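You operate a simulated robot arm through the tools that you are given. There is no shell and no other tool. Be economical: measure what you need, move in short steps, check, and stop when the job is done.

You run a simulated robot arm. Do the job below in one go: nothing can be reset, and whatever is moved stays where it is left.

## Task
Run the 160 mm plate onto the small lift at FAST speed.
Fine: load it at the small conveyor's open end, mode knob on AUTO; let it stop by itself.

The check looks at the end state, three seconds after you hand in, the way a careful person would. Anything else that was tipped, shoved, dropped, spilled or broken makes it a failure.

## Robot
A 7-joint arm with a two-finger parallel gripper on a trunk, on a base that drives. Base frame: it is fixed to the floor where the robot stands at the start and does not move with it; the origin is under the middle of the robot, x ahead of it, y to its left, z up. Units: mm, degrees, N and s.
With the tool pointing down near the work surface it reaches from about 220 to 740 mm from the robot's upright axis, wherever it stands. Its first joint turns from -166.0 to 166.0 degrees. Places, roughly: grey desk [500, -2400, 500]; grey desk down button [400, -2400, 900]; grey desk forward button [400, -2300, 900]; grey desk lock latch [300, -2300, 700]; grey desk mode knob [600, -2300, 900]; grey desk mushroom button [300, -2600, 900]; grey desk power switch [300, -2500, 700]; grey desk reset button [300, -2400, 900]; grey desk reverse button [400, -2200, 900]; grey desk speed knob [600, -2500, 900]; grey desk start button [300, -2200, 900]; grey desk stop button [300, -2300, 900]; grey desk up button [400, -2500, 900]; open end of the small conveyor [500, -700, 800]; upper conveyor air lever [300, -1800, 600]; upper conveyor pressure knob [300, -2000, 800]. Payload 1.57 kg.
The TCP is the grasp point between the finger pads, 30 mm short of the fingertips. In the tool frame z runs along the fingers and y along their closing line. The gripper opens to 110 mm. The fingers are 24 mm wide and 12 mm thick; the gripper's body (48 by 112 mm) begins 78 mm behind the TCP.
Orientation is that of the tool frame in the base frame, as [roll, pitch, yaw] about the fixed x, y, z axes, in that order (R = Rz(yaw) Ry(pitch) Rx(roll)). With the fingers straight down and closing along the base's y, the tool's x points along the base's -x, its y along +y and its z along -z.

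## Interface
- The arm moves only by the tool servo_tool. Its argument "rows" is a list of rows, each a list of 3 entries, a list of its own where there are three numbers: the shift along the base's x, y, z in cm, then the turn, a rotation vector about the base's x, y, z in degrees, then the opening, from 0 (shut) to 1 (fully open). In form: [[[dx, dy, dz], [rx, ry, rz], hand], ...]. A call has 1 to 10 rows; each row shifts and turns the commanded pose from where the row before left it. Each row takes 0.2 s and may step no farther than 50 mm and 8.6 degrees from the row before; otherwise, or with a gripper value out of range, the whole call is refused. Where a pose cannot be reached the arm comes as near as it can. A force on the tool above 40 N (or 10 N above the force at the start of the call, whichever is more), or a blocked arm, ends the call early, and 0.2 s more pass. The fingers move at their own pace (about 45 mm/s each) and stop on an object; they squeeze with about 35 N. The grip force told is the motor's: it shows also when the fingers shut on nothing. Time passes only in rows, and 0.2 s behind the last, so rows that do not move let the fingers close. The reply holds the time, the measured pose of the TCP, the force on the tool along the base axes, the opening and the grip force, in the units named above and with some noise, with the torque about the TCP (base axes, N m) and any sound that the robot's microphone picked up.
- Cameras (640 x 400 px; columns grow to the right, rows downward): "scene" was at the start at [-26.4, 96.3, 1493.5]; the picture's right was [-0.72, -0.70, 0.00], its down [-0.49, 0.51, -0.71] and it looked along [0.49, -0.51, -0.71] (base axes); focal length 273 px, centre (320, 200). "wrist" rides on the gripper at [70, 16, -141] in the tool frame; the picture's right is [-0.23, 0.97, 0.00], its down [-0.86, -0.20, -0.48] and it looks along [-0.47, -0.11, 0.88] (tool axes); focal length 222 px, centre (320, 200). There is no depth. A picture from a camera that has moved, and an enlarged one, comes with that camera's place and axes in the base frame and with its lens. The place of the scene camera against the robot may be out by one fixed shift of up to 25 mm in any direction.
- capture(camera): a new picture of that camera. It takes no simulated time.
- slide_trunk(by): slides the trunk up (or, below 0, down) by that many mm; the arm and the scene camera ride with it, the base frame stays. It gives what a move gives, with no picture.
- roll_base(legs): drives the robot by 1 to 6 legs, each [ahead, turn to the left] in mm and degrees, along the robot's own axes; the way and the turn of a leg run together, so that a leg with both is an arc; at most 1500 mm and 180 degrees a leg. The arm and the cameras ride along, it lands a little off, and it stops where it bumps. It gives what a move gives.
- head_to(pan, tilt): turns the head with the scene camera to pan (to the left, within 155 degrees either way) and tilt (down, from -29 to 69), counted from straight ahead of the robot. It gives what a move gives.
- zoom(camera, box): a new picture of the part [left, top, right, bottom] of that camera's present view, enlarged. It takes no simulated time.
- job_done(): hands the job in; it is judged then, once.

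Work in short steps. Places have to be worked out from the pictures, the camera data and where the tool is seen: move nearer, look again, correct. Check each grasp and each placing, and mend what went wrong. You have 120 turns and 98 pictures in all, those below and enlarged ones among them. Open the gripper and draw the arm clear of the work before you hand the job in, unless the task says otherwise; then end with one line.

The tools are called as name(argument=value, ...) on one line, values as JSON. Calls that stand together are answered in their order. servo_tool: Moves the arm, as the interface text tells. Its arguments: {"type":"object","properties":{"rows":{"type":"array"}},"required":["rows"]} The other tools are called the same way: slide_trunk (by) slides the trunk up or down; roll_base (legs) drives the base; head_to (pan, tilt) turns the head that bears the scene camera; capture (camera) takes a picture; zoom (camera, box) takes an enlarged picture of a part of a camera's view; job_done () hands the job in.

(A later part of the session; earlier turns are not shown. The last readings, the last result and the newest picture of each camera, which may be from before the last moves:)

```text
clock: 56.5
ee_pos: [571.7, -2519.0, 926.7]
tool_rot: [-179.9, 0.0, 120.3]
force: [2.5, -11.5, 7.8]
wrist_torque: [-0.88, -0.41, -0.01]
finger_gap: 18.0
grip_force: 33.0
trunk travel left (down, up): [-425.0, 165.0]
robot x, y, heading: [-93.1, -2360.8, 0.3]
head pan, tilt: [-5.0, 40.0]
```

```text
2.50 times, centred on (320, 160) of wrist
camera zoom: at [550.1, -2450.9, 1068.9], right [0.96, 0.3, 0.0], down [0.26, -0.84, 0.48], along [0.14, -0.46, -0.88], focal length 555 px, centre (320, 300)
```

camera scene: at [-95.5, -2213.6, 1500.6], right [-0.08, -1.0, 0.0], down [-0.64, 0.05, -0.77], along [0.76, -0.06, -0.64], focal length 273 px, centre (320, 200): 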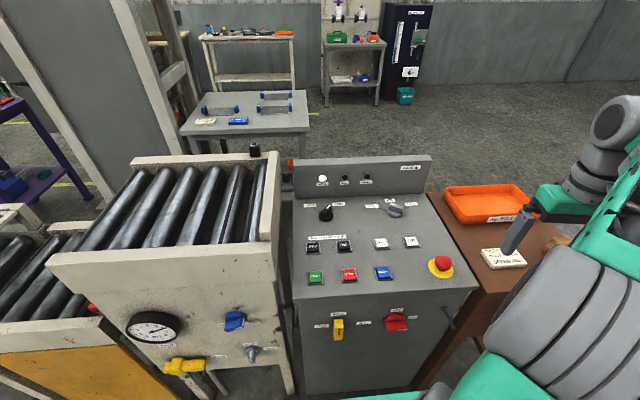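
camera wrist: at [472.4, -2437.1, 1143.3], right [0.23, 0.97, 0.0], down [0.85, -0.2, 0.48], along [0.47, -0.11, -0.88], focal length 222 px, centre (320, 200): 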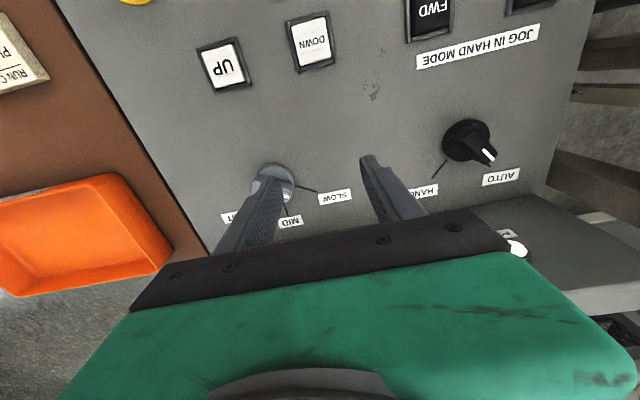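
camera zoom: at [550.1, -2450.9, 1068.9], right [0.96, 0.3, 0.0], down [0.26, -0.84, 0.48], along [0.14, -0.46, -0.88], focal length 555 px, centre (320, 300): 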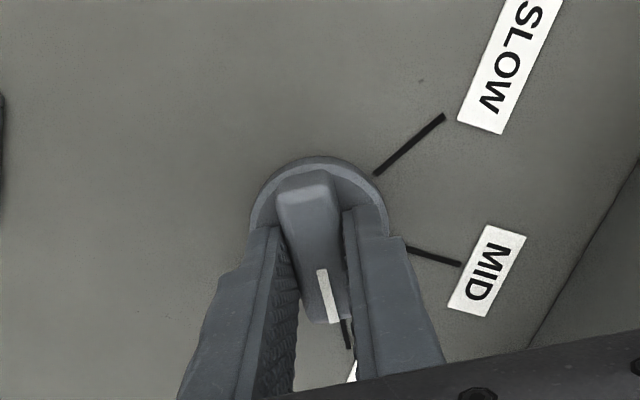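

The pointer sits on FAST. I release, rise, and square the wrist, then verify from above and from the scene.

servo_tool(rows=[[[0, 0, 0], [0, 0, 0], 0.5], [[0, 0, 0], [0, 0, 0], 0.5], [[0, 0, 4], [0, 0, 0], 0.5], [[0, 0, 4], [0, 0, 8.5], 0.5], [[-3, 0, 2], [0, 0, 8.5], 0.5], [[-3, 0, 2], [0, 0, 8.5], 0.5], [[-3, 2, 2], [0, 0, 8.5], 0.5], [[-3, 3, 2], [0, 0, 8.5], 0.6], [[-3, 4, 0], [0, 0, 8.5], 0.6], [[-3, 4, 0], [0, 0, 8.5], 0.6]])

capture(camera="wrist")

```text
clock: 58.7
ee_pos: [388.9, -2387.8, 1084.8]
tool_rot: [180.0, 0.1, -179.8]
force: [0.0, -0.4, 1.1]
wrist_torque: [0.0, -0.01, 0.0]
finger_gap: 66.3
grip_force: 0.0
trunk travel left (down, up): [-425.0, 165.0]
robot x, y, heading: [-95.5, -2362.9, 0.2]
head pan, tilt: [-5.0, 40.0]
```

```text
57 pictures are left
camera wrist: at [319.4, -2371.8, 1226.6], right [0.22, 0.97, 0.0], down [0.86, -0.2, 0.48], along [0.47, -0.11, -0.88], focal length 222 px, centre (320, 200)
```

wrist: 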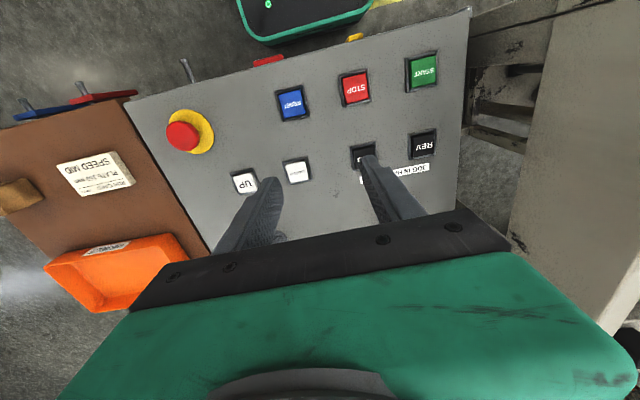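

Both knobs are set. Now I back off and drive to the conveyor to inspect the guide wheel, DRIVE panel, hood and lift stop.

roll_base(legs=[[-230, 0], [0, 90], [1150, 0], [0, -90]])

head_to(pan=0, tilt=45)

capture(camera="scene")

```text
clock: 73.5
ee_pos: [147.2, -1237.5, 1085.3]
tool_rot: [-180.0, 0.0, -178.6]
force: [-0.2, -0.2, -0.6]
wrist_torque: [-0.01, -0.03, 0.01]
finger_gap: 65.9
grip_force: 0.1
trunk travel left (down, up): [-425.0, 165.0]
robot x, y, heading: [-341.6, -1224.4, 1.4]
head pan, tilt: [-5.0, 40.0]
```

```text
clock: 74.1
ee_pos: [147.2, -1237.8, 1084.0]
tool_rot: [180.0, 0.0, -178.6]
force: [0.3, -0.3, -0.2]
wrist_torque: [-0.03, 0.03, -0.01]
finger_gap: 65.8
grip_force: 0.1
trunk travel left (down, up): [-425.0, 165.0]
robot x, y, heading: [-338.2, -1224.9, 1.7]
head pan, tilt: [0.0, 45.0]
```

```text
56 pictures are left
camera scene: at [-345.8, -1067.0, 1493.3], right [0.03, -1.0, 0.0], down [-0.71, -0.02, -0.71], along [0.71, 0.02, -0.71], focal length 273 px, centre (320, 200)
```

scene: 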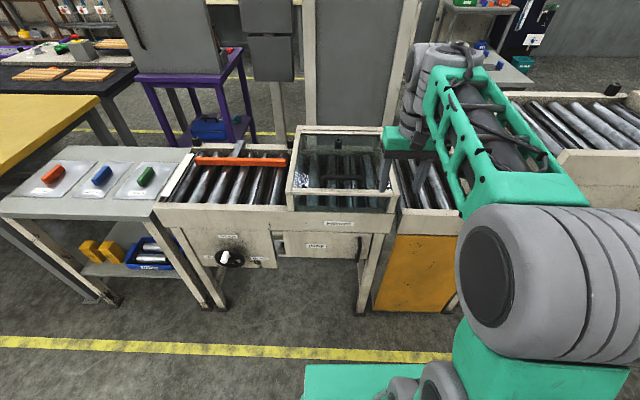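

Zoom on the hood, guard and wheel from here.

zoom(camera="scene", box=[270, 120, 400, 215])

zoom(camera="scene", box=[160, 200, 380, 330])

```text
4.21 times, centred on (335, 168) of scene
camera zoom: at [-345.8, -1067.0, 1493.3], right [0.03, -1.0, 0.0], down [-0.71, -0.02, -0.71], along [0.71, 0.02, -0.71], focal length 1148 px, centre (257, 337)
```

zoom: 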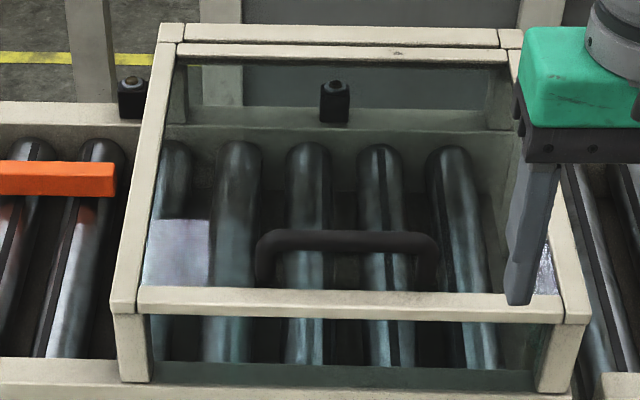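

```text
2.91 times, centred on (270, 265) of scene
camera zoom: at [-345.8, -1067.0, 1493.3], right [0.03, -1.0, 0.0], down [-0.71, -0.02, -0.71], along [0.71, 0.02, -0.71], focal length 793 px, centre (466, 11)
```

zoom: 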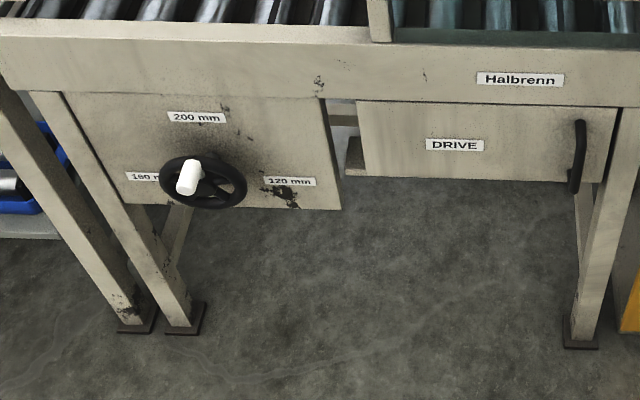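

The hood is shut. The DRIVE panel leaves a gap on its left, which I want to see closer. I retract the arm, drive nearer and lower the trunk, which will also serve for the wheel.

servo_tool(rows=[[[-4.5, 0, 0], [0, 0, 0], 0.6], [[-4.5, 0, 0], [0, 0, 0], 0.6], [[-4.5, 0, 0], [0, 0, 0], 0.6], [[-4.5, 0, 0], [0, 0, 0], 0.6]])

roll_base(legs=[[0, 90], [290, 0], [0, -91], [190, 0]])

slide_trunk(by=-300)

head_to(pan=0, tilt=45)

capture(camera="scene")

```text
clock: 75.1
ee_pos: [-35.9, -1238.5, 1082.4]
tool_rot: [-179.9, -0.1, -178.7]
force: [0.0, 0.3, 0.0]
wrist_torque: [-0.02, -0.02, -0.02]
finger_gap: 65.9
grip_force: 0.1
trunk travel left (down, up): [-425.0, 165.0]
robot x, y, heading: [-338.7, -1228.0, 1.7]
head pan, tilt: [0.0, 45.0]
```

```text
clock: 86.0
ee_pos: [147.7, -975.5, 1081.8]
tool_rot: [180.0, 0.0, 178.0]
force: [0.9, 0.1, 0.0]
wrist_torque: [-0.03, 0.01, 0.01]
finger_gap: 66.0
grip_force: 0.0
trunk travel left (down, up): [-425.0, 165.0]
robot x, y, heading: [-153.1, -942.7, -1.5]
head pan, tilt: [0.0, 45.0]
```

```text
clock: 89.0
ee_pos: [151.7, -973.6, 774.6]
tool_rot: [179.9, -1.2, 178.0]
force: [-0.3, -0.6, 0.6]
wrist_torque: [-0.02, -0.01, -0.03]
finger_gap: 66.2
grip_force: 0.1
trunk travel left (down, up): [-125.0, 465.0]
robot x, y, heading: [-153.4, -942.3, -1.7]
head pan, tilt: [0.0, 45.0]
```

```text
clock: 89.6
ee_pos: [153.4, -975.1, 773.6]
tool_rot: [180.0, -1.2, 178.1]
force: [-0.3, 0.0, 0.1]
wrist_torque: [0.03, -0.01, -0.02]
finger_gap: 65.8
grip_force: 0.1
trunk travel left (down, up): [-125.0, 465.0]
robot x, y, heading: [-153.4, -943.2, -1.9]
head pan, tilt: [0.0, 45.0]
```

```text
53 pictures are left
camera scene: at [-145.3, -786.6, 1192.2], right [-0.03, -1.0, 0.0], down [-0.71, 0.02, -0.7], along [0.7, -0.02, -0.71], focal length 273 px, centre (320, 200)
```

scene: 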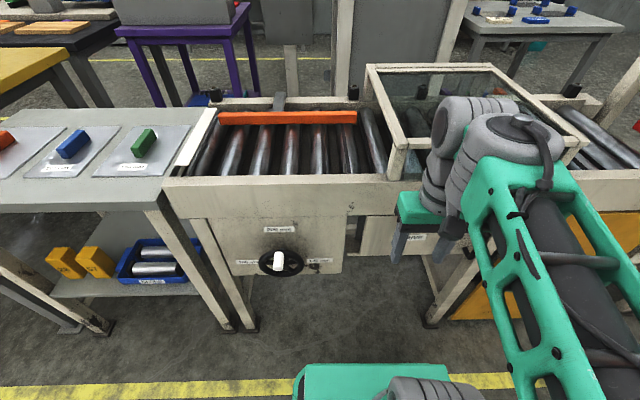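

Zoom on the wheel plus the gap by the DRIVE panel; the wrist camera gives a second view of the panel.

zoom(camera="scene", box=[220, 200, 400, 290])

capture(camera="wrist")

```text
3.56 times, centred on (310, 245) of scene
camera zoom: at [-145.3, -786.6, 1192.2], right [-0.03, -1.0, 0.0], down [-0.71, 0.02, -0.7], along [0.7, -0.02, -0.71], focal length 970 px, centre (356, 40)
```

zoom: 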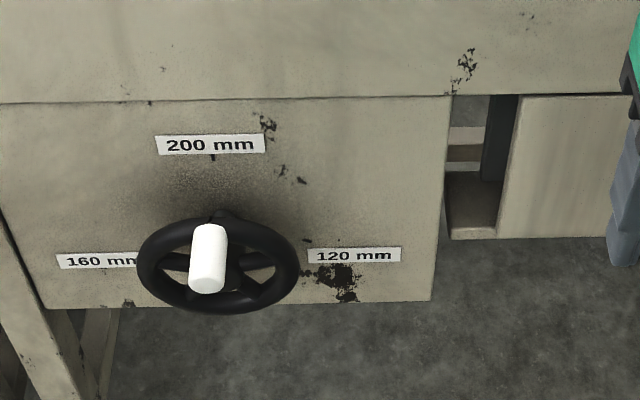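

```text
51 pictures are left
camera wrist: at [85.7, -956.7, 918.4], right [0.26, 0.97, 0.0], down [0.86, -0.23, 0.46], along [0.44, -0.12, -0.89], focal length 222 px, centre (320, 200)
```

wrist: 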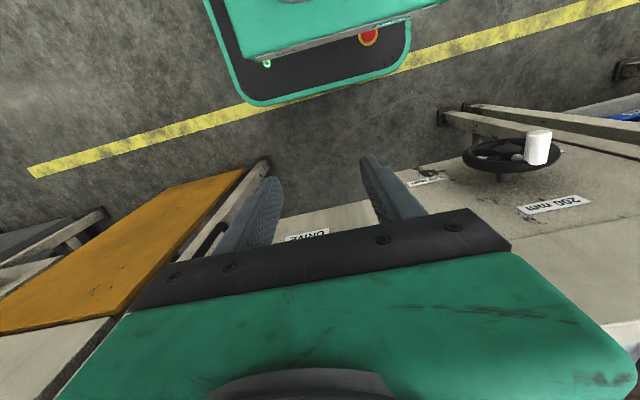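

Triangulated: wheel centre ≈ (243, -703, 592), handle on top (200 mm mark) ≈ (220, -700, 630). I move the wrist in front of it for a close look.

servo_tool(rows=[[[0, 4.5, 0], [0, 1.2, 0], 0.6], [[0, 4.5, 0], [0, 0, 2], 0.6], [[0, 4.5, 0], [0, 0, 0], 0.6], [[0.5, 4.5, 0], [0, 0, 0], 0.6], [[0.5, 4.5, 0], [0, 0, 0], 0.6], [[0.5, 3.5, -1], [0, 0, 0], 0.6]])

capture(camera="wrist")

```text
clock: 91.0
ee_pos: [161.2, -714.4, 771.9]
tool_rot: [179.9, -1.1, -180.0]
force: [-0.2, -0.1, 0.8]
wrist_torque: [0.03, -0.01, -0.04]
finger_gap: 65.9
grip_force: 0.2
trunk travel left (down, up): [-125.0, 465.0]
robot x, y, heading: [-155.3, -944.0, -1.5]
head pan, tilt: [0.0, 45.0]
```

```text
50 pictures are left
camera wrist: at [95.3, -697.7, 915.5], right [0.23, 0.97, 0.0], down [0.86, -0.2, 0.46], along [0.45, -0.11, -0.89], focal length 222 px, centre (320, 200)
```

wrist: 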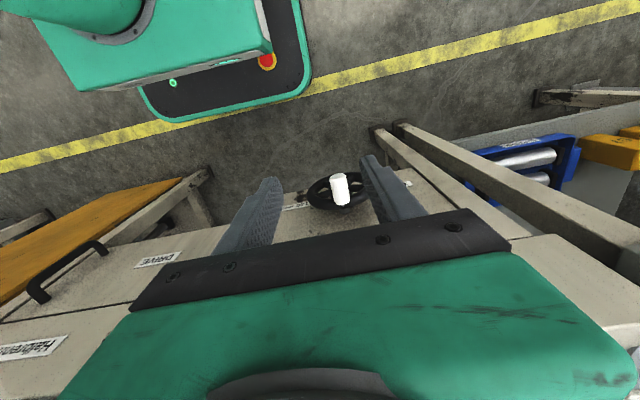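

Handle: x 210–250, y≈-702, z≈632, and the label ticks sit at 120° spacing. I position above the handle and descend with the fingers straddling it.

servo_tool(rows=[[[3, 1.2, -2], [0, 0, 0], 0.5], [[2.7, 0, -3], [0, 0, 0], 0.5], [[0, 0, -3.5], [0, 0, 0], 0.5]])

capture(camera="wrist")

```text
clock: 91.8
ee_pos: [217.2, -706.6, 686.7]
tool_rot: [179.9, -1.2, 179.9]
force: [0.2, -0.7, 0.7]
wrist_torque: [0.03, 0.0, 0.01]
finger_gap: 55.1
grip_force: 0.1
trunk travel left (down, up): [-125.0, 465.0]
robot x, y, heading: [-152.4, -941.1, -1.6]
head pan, tilt: [0.0, 45.0]
```

```text
49 pictures are left
camera wrist: at [151.2, -689.5, 830.3], right [0.23, 0.97, -0.01], down [0.86, -0.2, 0.46], along [0.45, -0.11, -0.89], focal length 222 px, centre (320, 200)
```

wrist: 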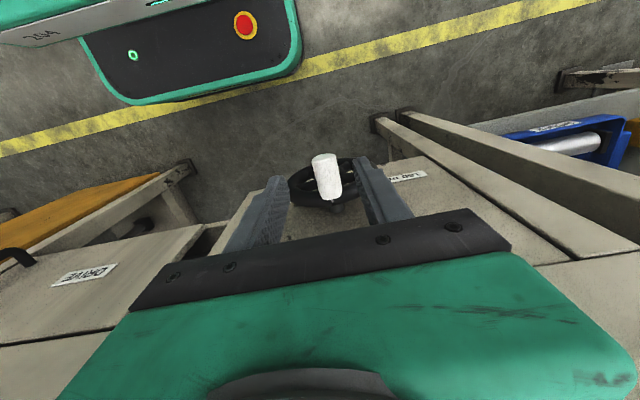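

Aligned; the handle is at y≈-703. I descend 45 mm and close on it.

servo_tool(rows=[[[0, 0.4, -2], [0, 0, 0], 0.5], [[0, 0, -2.2], [0, 0, 0], 0.5], [[0, 0, 0], [0, 0, 0], 0.1], [[0, 0, 0], [0, 0, 0], 0.0], [[0, 0, 0], [0, 0, 0], 0.0]])

capture(camera="wrist")

```text
clock: 93.0
ee_pos: [221.7, -698.6, 642.9]
tool_rot: [180.0, -1.1, 180.0]
force: [0.8, -1.2, -0.5]
wrist_torque: [-0.08, -0.07, -0.23]
finger_gap: 23.9
grip_force: 22.1
trunk travel left (down, up): [-125.0, 465.0]
robot x, y, heading: [-158.9, -942.2, -1.3]
head pan, tilt: [0.0, 45.0]
```

```text
48 pictures are left
camera wrist: at [152.9, -682.0, 786.9], right [0.23, 0.97, -0.01], down [0.86, -0.2, 0.46], along [0.45, -0.11, -0.89], focal length 222 px, centre (320, 200)
```

wrist: 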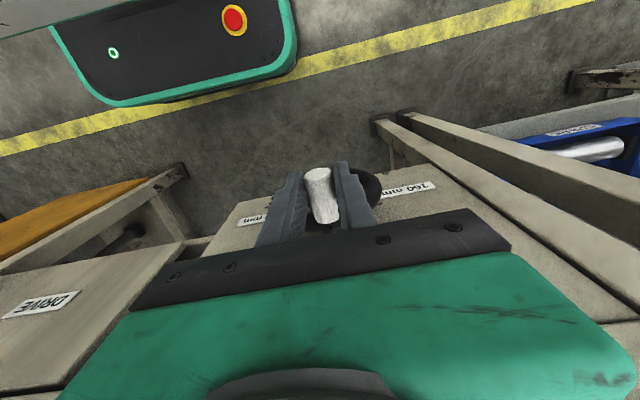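

Handle gripped (24 mm). I follow a 45 mm radius arc toward 160 mm (toward +y), first half.

servo_tool(rows=[[[0, 0.94, -0.1], [0, 0, 0], 0.0], [[0, 0.89, -0.29], [0, 0, 0], 0.0], [[0, 0.82, -0.47], [0, 0, 0], 0.0], [[0, 0.7, -0.63], [0, 0, 0], 0.0], [[0, 0.55, -0.76], [0, 0, 0], 0.0]])

capture(camera="wrist")

```text
clock: 94.2
ee_pos: [220.8, -659.0, 621.3]
tool_rot: [-180.0, -1.2, 179.9]
force: [3.0, -9.3, 1.0]
wrist_torque: [-0.47, 0.05, -0.4]
finger_gap: 23.3
grip_force: 35.8
trunk travel left (down, up): [-125.0, 465.0]
robot x, y, heading: [-155.6, -943.1, -1.6]
head pan, tilt: [0.0, 45.0]
```

```text
47 pictures are left
camera wrist: at [152.9, -642.8, 765.9], right [0.23, 0.97, -0.01], down [0.86, -0.2, 0.46], along [0.45, -0.11, -0.89], focal length 222 px, centre (320, 200)
```

wrist: 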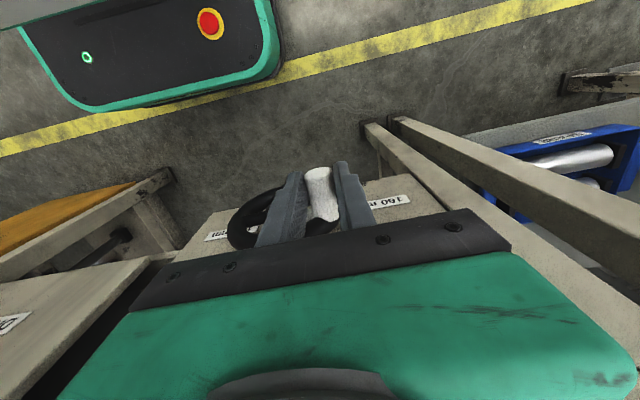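

Turning well. I finish the arc.

servo_tool(rows=[[[0, 0.38, -0.86], [0, 0, 0], 0.0], [[0, 0.19, -0.92], [0, 0, 0], 0.0], [[0, 0, -0.94], [0, 0, 0], 0.0], [[0, -0.19, -0.92], [0, 0, 0], 0.0], [[0, -0.38, -0.86], [0, 0, 0], 0.0]])

zoom(camera="scene", box=[200, 200, 400, 300])

```text
clock: 95.3
ee_pos: [219.8, -650.6, 581.2]
tool_rot: [179.3, -0.9, -179.3]
force: [0.2, 12.6, -6.7]
wrist_torque: [0.35, 0.56, -0.61]
finger_gap: 23.6
grip_force: 35.4
trunk travel left (down, up): [-125.0, 465.0]
robot x, y, heading: [-157.1, -944.0, -1.3]
head pan, tilt: [0.0, 45.0]
stopped in row 5: the force on the tool passed its limit (the readings are from after the stop); the commanded pose is now the measured one
```

```text
3.20 times, centred on (300, 250) of scene
camera zoom: at [-152.8, -785.4, 1192.8], right [-0.02, -1.0, 0.0], down [-0.71, 0.02, -0.71], along [0.71, -0.02, -0.71], focal length 872 px, centre (384, 40)
```

zoom: 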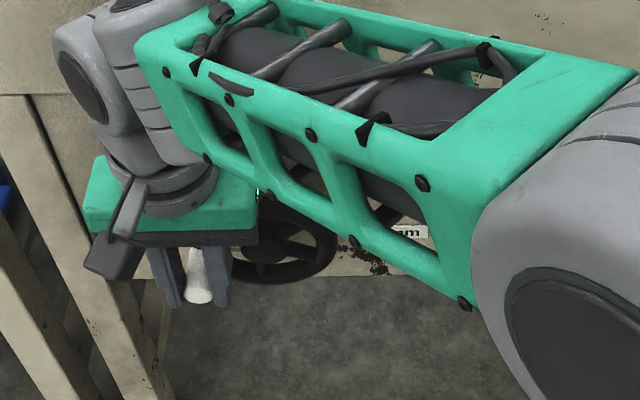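

Force stopped it near the end of the arc. I release, back out along -x, and look at where the handle sits.

servo_tool(rows=[[[0, 0, 0], [0, 0, 0], 0.4], [[0, 0, 0], [0, 0, 0], 0.4], [[-4, 0, 0], [0, 0, 0], 0.4], [[-3, 0, 3], [0, 0, 0], 0.4], [[0, -3, 4], [0, 0, 0], 0.4], [[0, -4, 3], [0, 0, 0], 0.4]])

capture(camera="wrist")

zoom(camera="wrist", box=[260, 120, 460, 230])

```text
clock: 96.7
ee_pos: [148.6, -724.1, 685.5]
tool_rot: [179.5, -0.9, -179.3]
force: [0.0, 1.6, -0.2]
wrist_torque: [-0.05, 0.01, -0.01]
finger_gap: 44.1
grip_force: 0.0
trunk travel left (down, up): [-125.0, 465.0]
robot x, y, heading: [-152.5, -944.6, -1.3]
head pan, tilt: [0.0, 45.0]
```

```text
45 pictures are left
camera wrist: at [79.9, -710.4, 830.0], right [0.22, 0.98, 0.0], down [0.87, -0.19, 0.46], along [0.45, -0.1, -0.89], focal length 222 px, centre (320, 200)
```

wrist: 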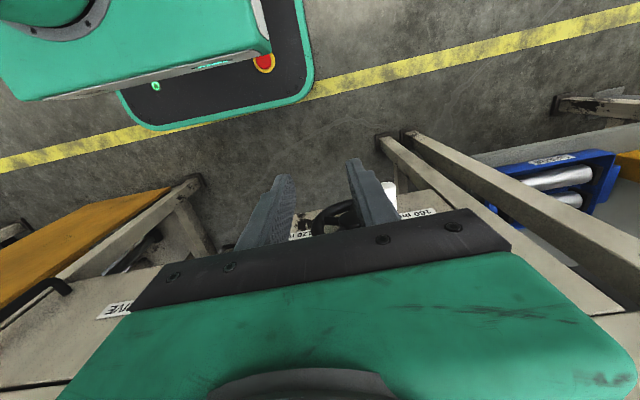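

```text
3.20 times, centred on (360, 175) of wrist
camera zoom: at [79.9, -710.4, 830.0], right [0.22, 0.98, 0.0], down [0.87, -0.19, 0.46], along [0.45, -0.1, -0.89], focal length 711 px, centre (192, 280)
```

zoom: 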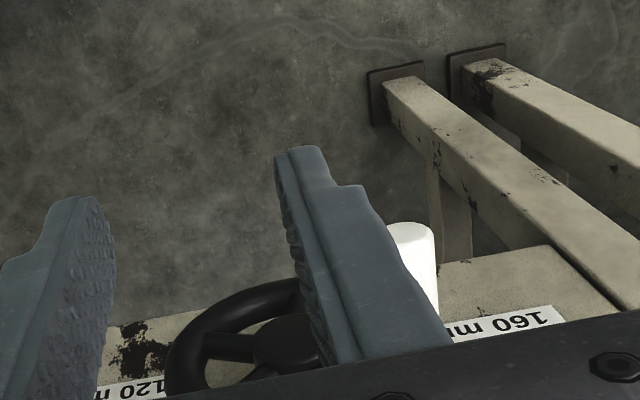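

I swing the arm aside so the scene camera can see the wheel.

servo_tool(rows=[[[0, -4.5, 2], [0, 0, 0], 0.4], [[0, -4.5, 2], [0, 0, 0], 0.4], [[0, -4.5, 2], [0, 0, 0], 0.4], [[0, -4.5, 2], [0, 0, 0], 0.4], [[0, -4.5, 0], [0, 0, 0], 0.4], [[0, -4.5, 0], [0, 0, 0], 0.4]])

zoom(camera="scene", box=[140, 80, 440, 300])

zoom(camera="scene", box=[220, 210, 340, 290])

```text
clock: 98.1
ee_pos: [152.6, -992.5, 761.9]
tool_rot: [179.4, -1.1, -179.4]
force: [-0.5, 1.1, -0.4]
wrist_torque: [0.0, 0.03, 0.0]
finger_gap: 44.0
grip_force: 0.2
trunk travel left (down, up): [-125.0, 465.0]
robot x, y, heading: [-152.3, -942.5, -1.8]
head pan, tilt: [0.0, 45.0]
```

```text
1.82 times, centred on (290, 190) of scene
camera zoom: at [-150.7, -787.8, 1193.4], right [-0.02, -1.0, 0.0], down [-0.71, 0.02, -0.71], along [0.71, -0.02, -0.71], focal length 496 px, centre (374, 218)
```

zoom: 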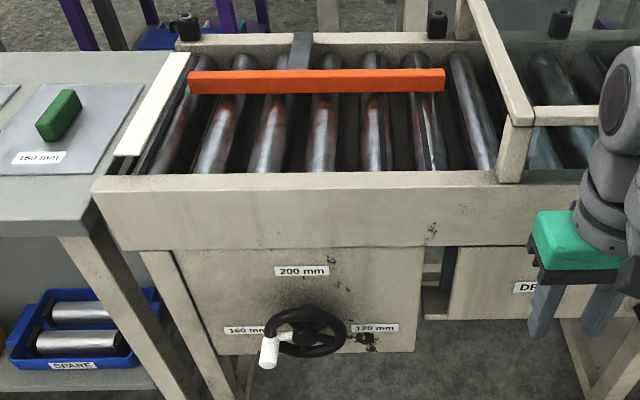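

```text
5.00 times, centred on (280, 250) of scene
camera zoom: at [-150.7, -787.8, 1193.4], right [-0.02, -1.0, 0.0], down [-0.71, 0.02, -0.71], along [0.71, -0.02, -0.71], focal length 1363 px, centre (520, -50)
```

zoom: 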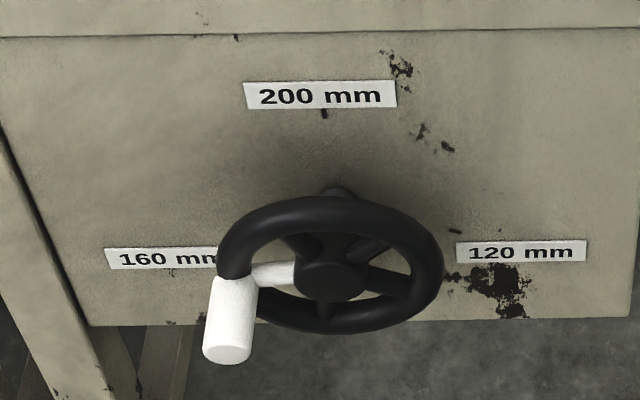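

Geometry of the two grips gives R≈50 mm, centre z≈593, and the handle now at ≈104°; the 160 mark is at ≈120°. I go back, regrip and finish the last ~16°.

servo_tool(rows=[[[0, 4.6, 0], [0, 0, 0], 0.45], [[0, 4.6, 0], [0, 0, 0], 0.45], [[0, 4.6, -1], [0, 0, 0], 0.45], [[0, 4.6, -1], [0, 0, 0], 0.45], [[0, 4.5, -2], [0, 0, 0], 0.45], [[0, 4.5, -2], [0, 0, 0], 0.45], [[0, 4, -3], [0, 0, 0], 0.45], [[0, 2.8, -4], [0, 0, 0], 0.45], [[0, 0, -4], [0, 0, 0], 0.45], [[0, 0, -0.9], [0, 0, 0], 0.45]])

capture(camera="wrist")

```text
clock: 100.3
ee_pos: [148.6, -648.4, 583.1]
tool_rot: [179.4, -0.9, -179.5]
force: [0.2, 0.0, -0.3]
wrist_torque: [-0.03, -0.04, 0.0]
finger_gap: 49.1
grip_force: 0.0
trunk travel left (down, up): [-125.0, 465.0]
robot x, y, heading: [-154.2, -942.9, -1.6]
head pan, tilt: [0.0, 45.0]
```

```text
41 pictures are left
camera wrist: at [81.4, -634.9, 726.8], right [0.22, 0.98, 0.01], down [0.86, -0.19, 0.46], along [0.45, -0.1, -0.89], focal length 222 px, centre (320, 200)
```

wrist: 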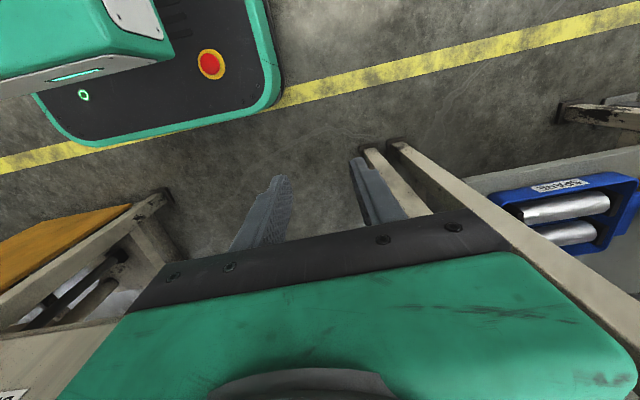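

The fingers are in line; I advance 71 mm in x to straddle the handle and close.

servo_tool(rows=[[[2.5, 0, 0], [0, 0, 0], 0.45], [[2.5, 0, 0], [0, 0, 0], 0.45], [[2.1, 0, -0.2], [0, 0, 0], 0.45], [[0, 0, 0], [0, 0, 0], 0.1], [[0, 0, 0], [0, 0, 0], 0.0], [[0, 0, 0], [0, 0, 0], 0.0]])

```text
clock: 101.7
ee_pos: [215.9, -651.7, 581.4]
tool_rot: [179.6, -1.0, -179.7]
force: [4.5, -29.1, 5.7]
wrist_torque: [-0.47, 0.23, -0.53]
finger_gap: 23.6
grip_force: 24.4
trunk travel left (down, up): [-125.0, 465.0]
robot x, y, heading: [-152.2, -947.4, -1.5]
head pan, tilt: [0.0, 45.0]
```

Gripped. I finish the arc: down 13 mm with a slight shift toward -y.

servo_tool(rows=[[[0, -0.3, 0], [0, 0, 0], 0.0], [[0, -0.1, -0.35], [0, 0, 0], 0.0], [[0, -0.15, -0.35], [0, 0, 0], 0.0], [[0, -0.15, -0.35], [0, 0, 0], 0.0], [[0, -0.2, -0.35], [0, 0, 0], 0.0]])

```text
clock: 102.9
ee_pos: [218.3, -655.1, 568.1]
tool_rot: [179.2, -0.9, -178.8]
force: [-3.7, 12.4, -5.7]
wrist_torque: [0.19, 0.38, -0.46]
finger_gap: 23.8
grip_force: 35.8
trunk travel left (down, up): [-125.0, 465.0]
robot x, y, heading: [-157.0, -939.8, -0.6]
head pan, tilt: [0.0, 45.0]
stopped in row 5: the force on the tool passed its limit (the readings are from after the stop); the commanded pose is now the measured one
```

It reached the target point. Release, back out, move aside and check.

servo_tool(rows=[[[0, 0, 0], [0, 0, 0], 0.4], [[0, 0, 0], [0, 0, 0], 0.4], [[-4, 0, 0], [0, 0, 0], 0.4], [[-3, 0, 3], [0, 0, 0], 0.4], [[0, -3, 4], [0, 0, 0], 0.4], [[0, -4, 3], [0, 0, 0], 0.4], [[0, -4.3, 2.5], [0, 0, 0], 0.4], [[0, -4.3, 2.5], [0, 0, 0], 0.4], [[0, -4.3, 2.5], [0, 0, 0], 0.4], [[0, -4.3, 2.5], [0, 0, 0], 0.4]])

servo_tool(rows=[[[0, -4.5, 0], [0, 0, 0], 0.4], [[0, -4.5, 0], [0, 0, 0], 0.4]])

zoom(camera="scene", box=[140, 80, 440, 300])

zoom(camera="scene", box=[220, 210, 340, 290])

```text
clock: 105.1
ee_pos: [150.3, -897.8, 763.6]
tool_rot: [179.1, -1.2, -178.6]
force: [-0.2, 1.0, 0.5]
wrist_torque: [-0.03, 0.0, 0.02]
finger_gap: 44.0
grip_force: 0.1
trunk travel left (down, up): [-125.0, 465.0]
robot x, y, heading: [-154.8, -942.4, -1.3]
head pan, tilt: [0.0, 45.0]
```

```text
clock: 105.7
ee_pos: [150.5, -990.6, 763.2]
tool_rot: [178.8, -1.3, -178.7]
force: [-0.7, 0.4, 1.1]
wrist_torque: [0.0, 0.01, -0.01]
finger_gap: 43.8
grip_force: 0.1
trunk travel left (down, up): [-125.0, 465.0]
robot x, y, heading: [-154.9, -944.8, -1.2]
head pan, tilt: [0.0, 45.0]
```

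```text
1.82 times, centred on (290, 190) of scene
camera zoom: at [-148.9, -789.5, 1193.6], right [-0.02, -1.0, 0.0], down [-0.71, 0.02, -0.7], along [0.7, -0.01, -0.71], focal length 496 px, centre (374, 218)
```

zoom: 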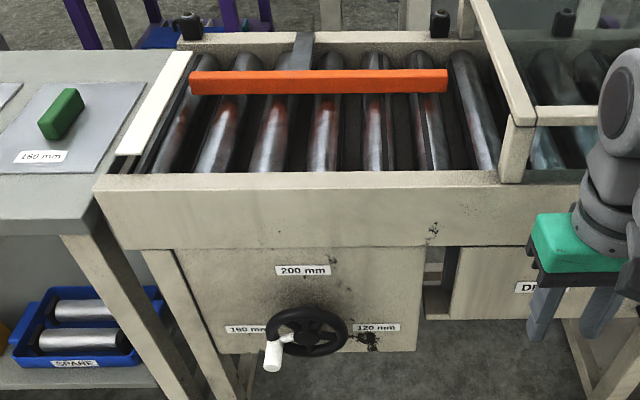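

```text
5.00 times, centred on (280, 250) of scene
camera zoom: at [-148.9, -789.5, 1193.6], right [-0.02, -1.0, 0.0], down [-0.71, 0.02, -0.7], along [0.7, -0.01, -0.71], focal length 1363 px, centre (520, -50)
```

zoom: 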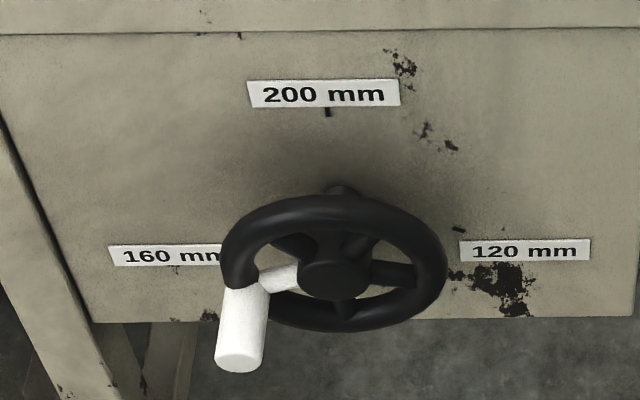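

The wheel is now on 160 mm and the fence moved ~40 mm in. Next, the DRIVE cover: I move the wrist in front of its handle (~(262, -1190, 617)).

servo_tool(rows=[[[0, -4.5, 0], [0, 0, 0], 0.4], [[0, -4.5, 0], [0, 0, 0], 0.4], [[0, -4.5, 0], [0, 0, 0], 0.4], [[0, -4.5, -1], [0, 0, 0], 0.4]])

capture(camera="wrist")

```text
clock: 106.7
ee_pos: [148.2, -1170.3, 758.4]
tool_rot: [179.2, -0.9, -178.8]
force: [-1.2, 0.6, 0.0]
wrist_torque: [-0.02, 0.01, -0.03]
finger_gap: 44.0
grip_force: 0.1
trunk travel left (down, up): [-125.0, 465.0]
robot x, y, heading: [-154.1, -940.5, -1.3]
head pan, tilt: [0.0, 45.0]
```

```text
38 pictures are left
camera wrist: at [79.8, -1157.8, 901.5], right [0.21, 0.98, 0.01], down [0.87, -0.19, 0.46], along [0.45, -0.09, -0.89], focal length 222 px, centre (320, 200)
```

wrist: 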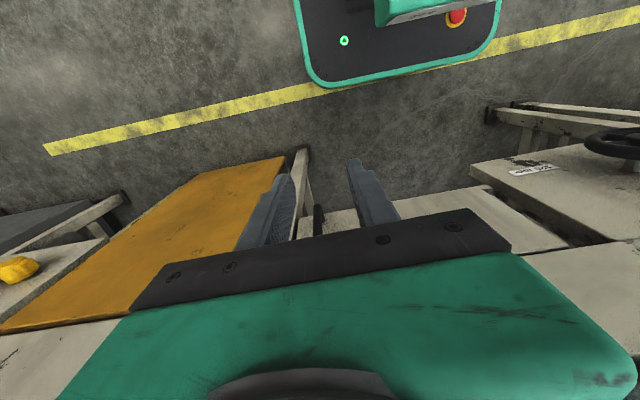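

The handle is between the fingers, x≈262, y≈-1198, z 570–650. I descend in front and advance to straddle it.

servo_tool(rows=[[[0, -2.7, -3.5], [0, 0, 0], 0.45], [[0, 0, -3.5], [0, 0, 0], 0.45], [[2.5, 0, -3.5], [0, 0, 0], 0.45], [[2.5, 0, 0], [0, 0, 0], 0.45], [[2.5, 0, 0], [0, 0, 0], 0.45], [[1.5, 0, 0], [0, 0, 0], 0.45]])

capture(camera="wrist")

```text
clock: 108.1
ee_pos: [239.3, -1194.5, 655.9]
tool_rot: [179.1, -0.9, -178.8]
force: [0.1, 0.5, 0.4]
wrist_torque: [0.0, -0.02, -0.02]
finger_gap: 49.4
grip_force: 0.1
trunk travel left (down, up): [-125.0, 465.0]
robot x, y, heading: [-153.1, -943.6, -0.9]
head pan, tilt: [0.0, 45.0]
```

```text
37 pictures are left
camera wrist: at [170.6, -1182.1, 798.9], right [0.21, 0.98, 0.01], down [0.87, -0.19, 0.46], along [0.45, -0.09, -0.89], focal length 222 px, centre (320, 200)
```

wrist: 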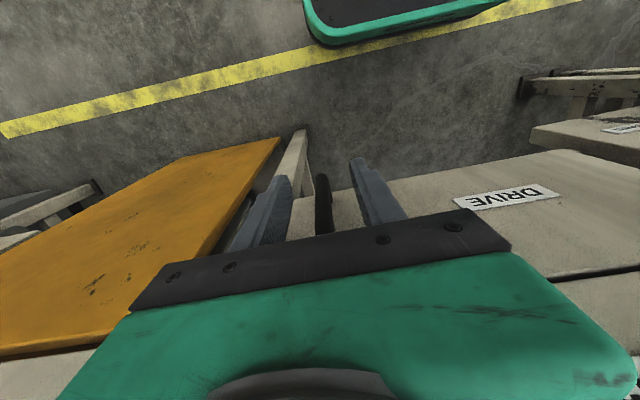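

The bar is between the fingers. I advance 12 mm, close, then try sliding it gently +y.

servo_tool(rows=[[[1.2, 0, -1], [0, 0, 0], 0.45], [[0, 0, 0], [0, 0, 0], 0.1], [[0, 0, 0], [0, 0, 0], 0.0], [[0, 0, 0], [0, 0, 0], 0.0]])

servo_tool(rows=[[[0, 0.5, 0], [0, 0, 0], 0.0], [[0, 0.5, 0], [0, 0, 0], 0.0], [[0, 0.5, 0], [0, 0, 0], 0.0], [[0, 0.5, 0], [0, 0, 0], 0.0]])

```text
clock: 108.6
ee_pos: [246.3, -1195.7, 648.3]
tool_rot: [179.1, -1.0, -179.2]
force: [-23.0, 9.2, 10.9]
wrist_torque: [-1.28, -3.32, 0.02]
finger_gap: 24.5
grip_force: 0.2
trunk travel left (down, up): [-125.0, 465.0]
robot x, y, heading: [-155.3, -941.0, -1.3]
head pan, tilt: [0.0, 45.0]
stopped in row 2: the force on the tool passed its limit (the readings are from after the stop); the commanded pose is now the measured one
```

```text
clock: 109.2
ee_pos: [243.7, -1193.5, 646.1]
tool_rot: [179.3, -1.0, 179.5]
force: [-32.8, -33.5, 2.0]
wrist_torque: [0.56, -0.65, -0.56]
finger_gap: 0.0
grip_force: 15.2
trunk travel left (down, up): [-125.0, 465.0]
robot x, y, heading: [-155.1, -941.2, -2.0]
head pan, tilt: [0.0, 45.0]
stopped in row 3: the force on the tool passed its limit (the readings are from after the stop); the commanded pose is now the measured one
```

The fingers met something in x and closed on nothing. I back off slightly and look.

servo_tool(rows=[[[-2.5, 0, 0], [0, 0, 0], 0.0], [[-2.5, 0, 0], [0, 0, 0], 0.3]])

capture(camera="wrist")

zoom(camera="scene", box=[320, 180, 560, 330])

```text
clock: 109.8
ee_pos: [197.7, -1191.6, 646.4]
tool_rot: [179.4, -1.0, -179.7]
force: [-0.4, -0.4, -0.1]
wrist_torque: [-0.03, -0.01, 0.0]
finger_gap: 31.9
grip_force: 0.1
trunk travel left (down, up): [-125.0, 465.0]
robot x, y, heading: [-153.6, -940.6, -1.2]
head pan, tilt: [0.0, 45.0]
```

```text
36 pictures are left
camera wrist: at [129.4, -1177.5, 789.7], right [0.22, 0.97, 0.01], down [0.86, -0.2, 0.46], along [0.45, -0.1, -0.89], focal length 222 px, centre (320, 200)
```

wrist: 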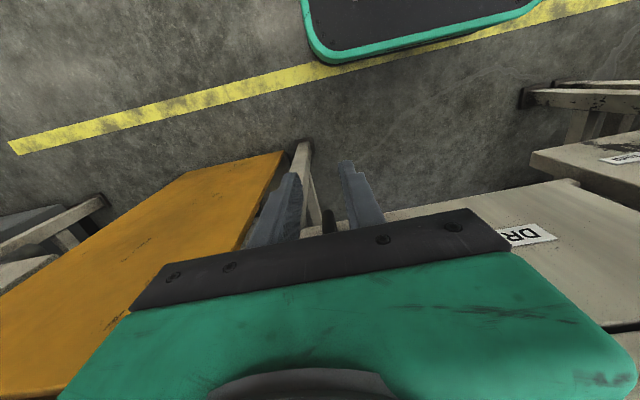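

```text
2.67 times, centred on (440, 255) of scene
camera zoom: at [-153.6, -786.5, 1193.3], right [-0.02, -1.0, 0.0], down [-0.71, 0.02, -0.71], along [0.71, -0.02, -0.71], focal length 727 px, centre (0, 53)
```

zoom: 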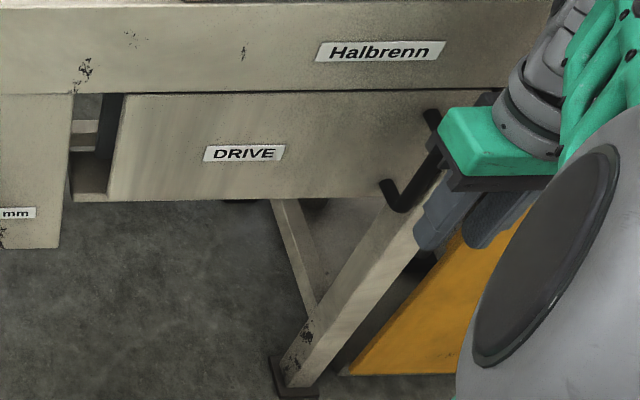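

The tool body was fouling the frame and the fingers closed just in front of the bar. I tilt the tool ~34° so the fingertips reach forward, then straddle again.

servo_tool(rows=[[[-1, -0.6, 0], [0, -8.5, 0], 0.45], [[0, 0, -0.5], [0, -8.5, 0], 0.45], [[0, 0, -0.5], [0, -8.5, 0], 0.45], [[0, 0, -0.5], [0, -8.5, 0], 0.45], [[2, 0, -0.5], [0, 0, 0], 0.45]])

capture(camera="wrist")

```text
clock: 111.0
ee_pos: [208.5, -1196.6, 628.6]
tool_rot: [179.6, 33.3, -179.7]
force: [-0.6, -0.3, 0.4]
wrist_torque: [0.05, 0.01, -0.01]
finger_gap: 49.3
grip_force: 0.0
trunk travel left (down, up): [-125.0, 465.0]
robot x, y, heading: [-152.2, -943.8, -1.4]
head pan, tilt: [0.0, 45.0]
```

```text
34 pictures are left
camera wrist: at [72.0, -1182.5, 709.0], right [0.18, 0.97, 0.13], down [0.45, -0.2, 0.87], along [0.87, -0.1, -0.48], focal length 222 px, centre (320, 200)
```

wrist: 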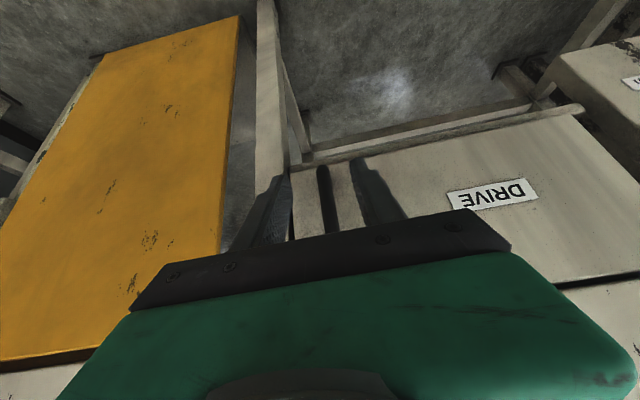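

Well aligned with the bar between the fingers. I advance 45 mm and close.

servo_tool(rows=[[[2.5, 0, 0], [0, 0, 0], 0.45], [[1.8, 0, 0], [0, 0, 0], 0.45], [[0, 0, 0], [0, 0, 0], 0.1], [[0, 0, 0], [0, 0, 0], 0.0], [[0, 0, 0], [0, 0, 0], 0.0]])

```text
clock: 112.2
ee_pos: [250.6, -1196.8, 626.1]
tool_rot: [179.5, 33.1, -179.8]
force: [-0.5, -4.9, -1.7]
wrist_torque: [-0.66, 0.04, -0.05]
finger_gap: 13.8
grip_force: 19.3
trunk travel left (down, up): [-125.0, 465.0]
robot x, y, heading: [-155.4, -941.2, -1.3]
head pan, tilt: [0.0, 45.0]
```

Bar held (14 mm). I slide gently +y.

servo_tool(rows=[[[0, 0.5, 0], [0, 0, 0], 0.0], [[0, 0.5, 0], [0, 0, 0], 0.0], [[0, 0.5, 0], [0, 0, 0], 0.0], [[0, 0.5, 0], [0, 0, 0], 0.0]])

```text
clock: 112.7
ee_pos: [247.6, -1196.2, 626.3]
tool_rot: [180.0, 32.9, 179.5]
force: [-0.2, -10.0, -9.8]
wrist_torque: [-0.29, 0.12, -0.14]
finger_gap: 13.4
grip_force: 29.9
trunk travel left (down, up): [-125.0, 465.0]
robot x, y, heading: [-156.1, -941.9, -1.7]
head pan, tilt: [0.0, 45.0]
stopped in row 2: the force on the tool passed its limit (the readings are from after the stop); the commanded pose is now the measured one
```

It won't slide toward +y under 40 N, so I take it as seated and leave it alone. I release, back off, straighten the tool and raise the trunk for the plate.

servo_tool(rows=[[[0, 0, 0], [0, 0, 0], 0.45], [[0, 0, 0], [0, 0, 0], 0.45], [[-3, 0, 0], [0, 0, 0], 0.45], [[-3, 0, 0], [0, 8.5, 0], 0.45], [[-2, 0, 2], [0, 8.5, 0], 0.45], [[0, 0, 3], [0, 8.5, 0], 0.45], [[0, 0, 3], [0, 8.5, 0], 0.45]])

slide_trunk(by=300)

capture(camera="scene")

```text
clock: 114.3
ee_pos: [167.3, -1194.0, 705.3]
tool_rot: [-179.9, -1.1, 179.6]
force: [0.3, -0.4, -0.2]
wrist_torque: [0.0, -0.02, 0.0]
finger_gap: 49.5
grip_force: 0.1
trunk travel left (down, up): [-125.0, 465.0]
robot x, y, heading: [-156.8, -941.3, -1.7]
head pan, tilt: [0.0, 45.0]
```

```text
clock: 117.3
ee_pos: [166.9, -1194.4, 1005.3]
tool_rot: [-179.8, -0.9, 179.7]
force: [-0.7, -0.4, -0.3]
wrist_torque: [0.01, 0.03, 0.02]
finger_gap: 49.5
grip_force: 0.1
trunk travel left (down, up): [-425.0, 165.0]
robot x, y, heading: [-154.8, -940.5, -2.0]
head pan, tilt: [0.0, 45.0]
```

```text
33 pictures are left
camera scene: at [-153.0, -786.7, 1493.3], right [-0.03, -1.0, 0.0], down [-0.71, 0.02, -0.71], along [0.71, -0.02, -0.71], focal length 273 px, centre (320, 200)
```

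scene: 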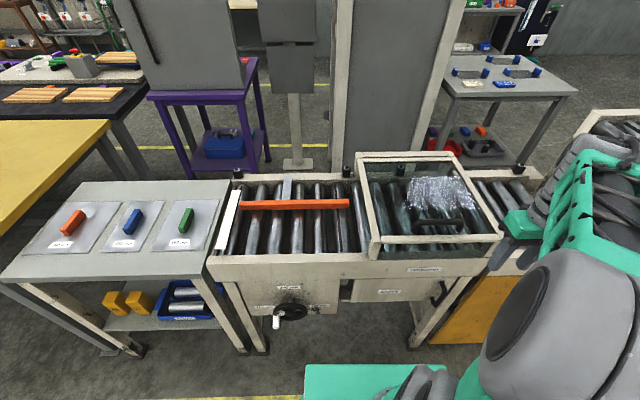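

Measured: the 160 mm plate is 160 (y) × ~218 (x) centred at ≈(476, -362). The lane runs between the front rail (x≈311) and the fence (x≈470), so the plate must be turned 90°. I drive to a spot that reaches both.

roll_base(legs=[[0, 91], [390, 0], [0, -89], [60, 0]])

servo_tool(rows=[[[0, 4, 3], [0, 0, 0], 0.6], [[0, 4, 3], [0, 0, 0], 0.6], [[0, 4, 3], [0, 0, 0], 0.6], [[2, 4, 0], [0, 0, 0], 0.6], [[2, 4, 0], [0, 0, 0], 0.6], [[2, 4, 0], [0, 0, 0], 0.6], [[2, 4, 0], [0, 0, 0], 0.6], [[2, 4, 0], [0, 0, 0], 0.6]])

capture(camera="wrist")

```text
clock: 128.1
ee_pos: [225.2, -819.3, 1005.3]
tool_rot: [-179.8, -1.0, 179.1]
force: [0.3, 0.5, 0.0]
wrist_torque: [0.01, 0.0, 0.02]
finger_gap: 49.6
grip_force: 0.0
trunk travel left (down, up): [-425.0, 165.0]
robot x, y, heading: [-96.4, -567.8, -2.5]
head pan, tilt: [0.0, 45.0]
```

```text
clock: 129.9
ee_pos: [325.8, -497.4, 1093.0]
tool_rot: [-179.8, -1.0, 179.2]
force: [-0.5, -0.9, -0.1]
wrist_torque: [0.0, -0.01, 0.02]
finger_gap: 66.2
grip_force: 0.1
trunk travel left (down, up): [-425.0, 165.0]
robot x, y, heading: [-100.2, -567.4, -2.2]
head pan, tilt: [0.0, 45.0]
```

```text
32 pictures are left
camera wrist: at [258.7, -479.7, 1237.3], right [0.24, 0.97, -0.01], down [0.86, -0.21, 0.46], along [0.45, -0.12, -0.89], focal length 222 px, centre (320, 200)
```

wrist: 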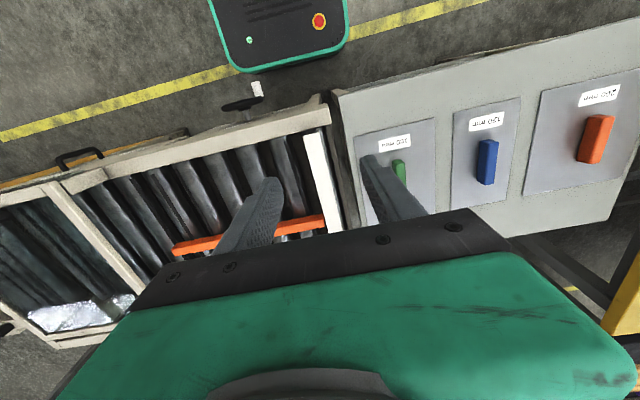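

I move above the green handle and look.

servo_tool(rows=[[[1.5, 3.2, -2.8], [0, 1, 0.2], 0.6], [[1.5, 3.2, -2.8], [0, 0, 0.2], 0.6], [[1.5, 3.2, -2.8], [0, 0, 0.2], 0.6], [[3, 3, -2.8], [0, 0, 0.2], 0.6]])

capture(camera="wrist")

```text
refused: row 4 steps farther than a row can; nothing moved
```

```text
31 pictures are left
camera wrist: at [258.7, -479.7, 1237.3], right [0.24, 0.97, -0.01], down [0.86, -0.21, 0.46], along [0.45, -0.12, -0.89], focal length 222 px, centre (320, 200)
```

wrist: 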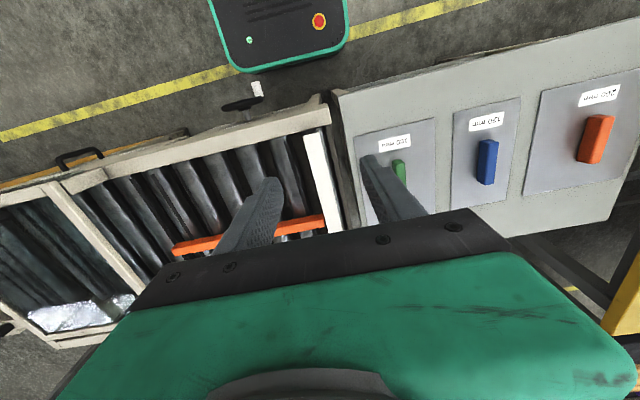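

One row was too long; I split it smaller.

servo_tool(rows=[[[1.5, 2.7, -2.6], [0, 0, 0.2], 0.6], [[1.5, 2.7, -2.6], [0, 0, 0.2], 0.6], [[1.5, 2.7, -2.6], [0, 0, 0.2], 0.6], [[1.5, 2.7, -2.6], [0, 0, 0.2], 0.6], [[1.5, 2.6, -2.6], [0, 0, 0], 0.6]])

capture(camera="wrist")

```text
clock: 131.1
ee_pos: [402.1, -365.8, 969.5]
tool_rot: [-179.9, -1.1, 179.8]
force: [0.5, -0.1, 0.5]
wrist_torque: [0.01, -0.03, 0.02]
finger_gap: 66.2
grip_force: 0.1
trunk travel left (down, up): [-425.0, 165.0]
robot x, y, heading: [-95.9, -565.2, -2.4]
head pan, tilt: [0.0, 45.0]
```

```text
30 pictures are left
camera wrist: at [334.2, -347.9, 1112.7], right [0.23, 0.97, -0.01], down [0.86, -0.2, 0.46], along [0.45, -0.11, -0.89], focal length 222 px, centre (320, 200)
```

wrist: 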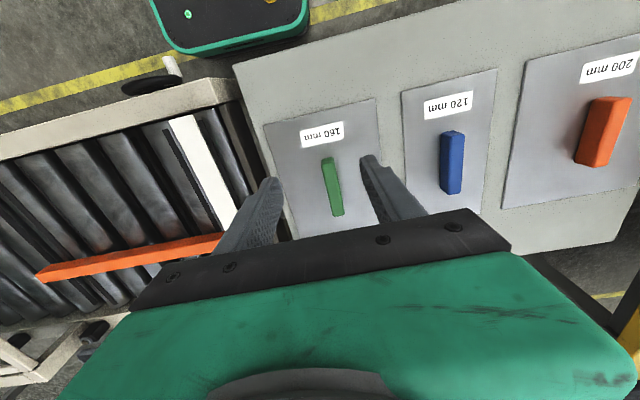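

Handle centre ≈ (469, -361), aligned with x. I descend over it in two stages.

servo_tool(rows=[[[2.3, 0.2, -3], [0, 1, 0], 0.5], [[2.3, 0.2, -3], [0, 0, 0], 0.5], [[2.2, 0, -3], [0, 0, 0], 0.5]])

zoom(camera="wrist", box=[200, 80, 440, 240])

```text
clock: 131.9
ee_pos: [469.1, -360.8, 876.1]
tool_rot: [-179.8, -2.0, -180.0]
force: [-0.2, 0.0, -0.1]
wrist_torque: [0.0, -0.03, 0.01]
finger_gap: 55.3
grip_force: 0.1
trunk travel left (down, up): [-425.0, 165.0]
robot x, y, heading: [-92.4, -564.4, -2.5]
head pan, tilt: [0.0, 45.0]
```

```text
2.50 times, centred on (320, 160) of wrist
camera zoom: at [403.2, -344.3, 1020.2], right [0.23, 0.97, -0.01], down [0.87, -0.2, 0.45], along [0.44, -0.11, -0.89], focal length 555 px, centre (320, 300)
```

zoom: 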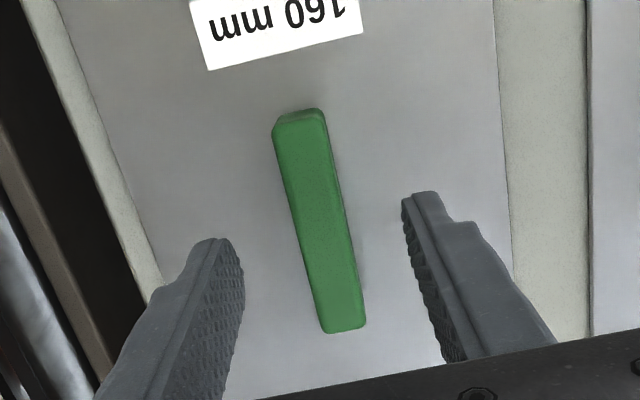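

Aligned (handle ≈ (473, -363)). I fix the 2° pitch, descend to z≈827 and close.

servo_tool(rows=[[[0.3, -0.2, -2.5], [0, -2, 0], 0.5], [[0, 0, -2.4], [0, 0, 0], 0.5], [[0, 0, 0], [0, 0, 0], 0.2], [[0, 0, 0], [0, 0, 0], 0.0], [[0, 0, 0], [0, 0, 0], 0.0], [[0, 0, 0], [0, 0, 0], 0.0]])

```text
clock: 133.3
ee_pos: [470.4, -364.2, 826.0]
tool_rot: [-179.8, 0.0, -180.0]
force: [-0.1, 0.1, 0.0]
wrist_torque: [0.13, -0.31, 0.01]
finger_gap: 20.1
grip_force: 30.1
trunk travel left (down, up): [-425.0, 165.0]
robot x, y, heading: [-97.8, -565.5, -2.4]
head pan, tilt: [0.0, 45.0]
```

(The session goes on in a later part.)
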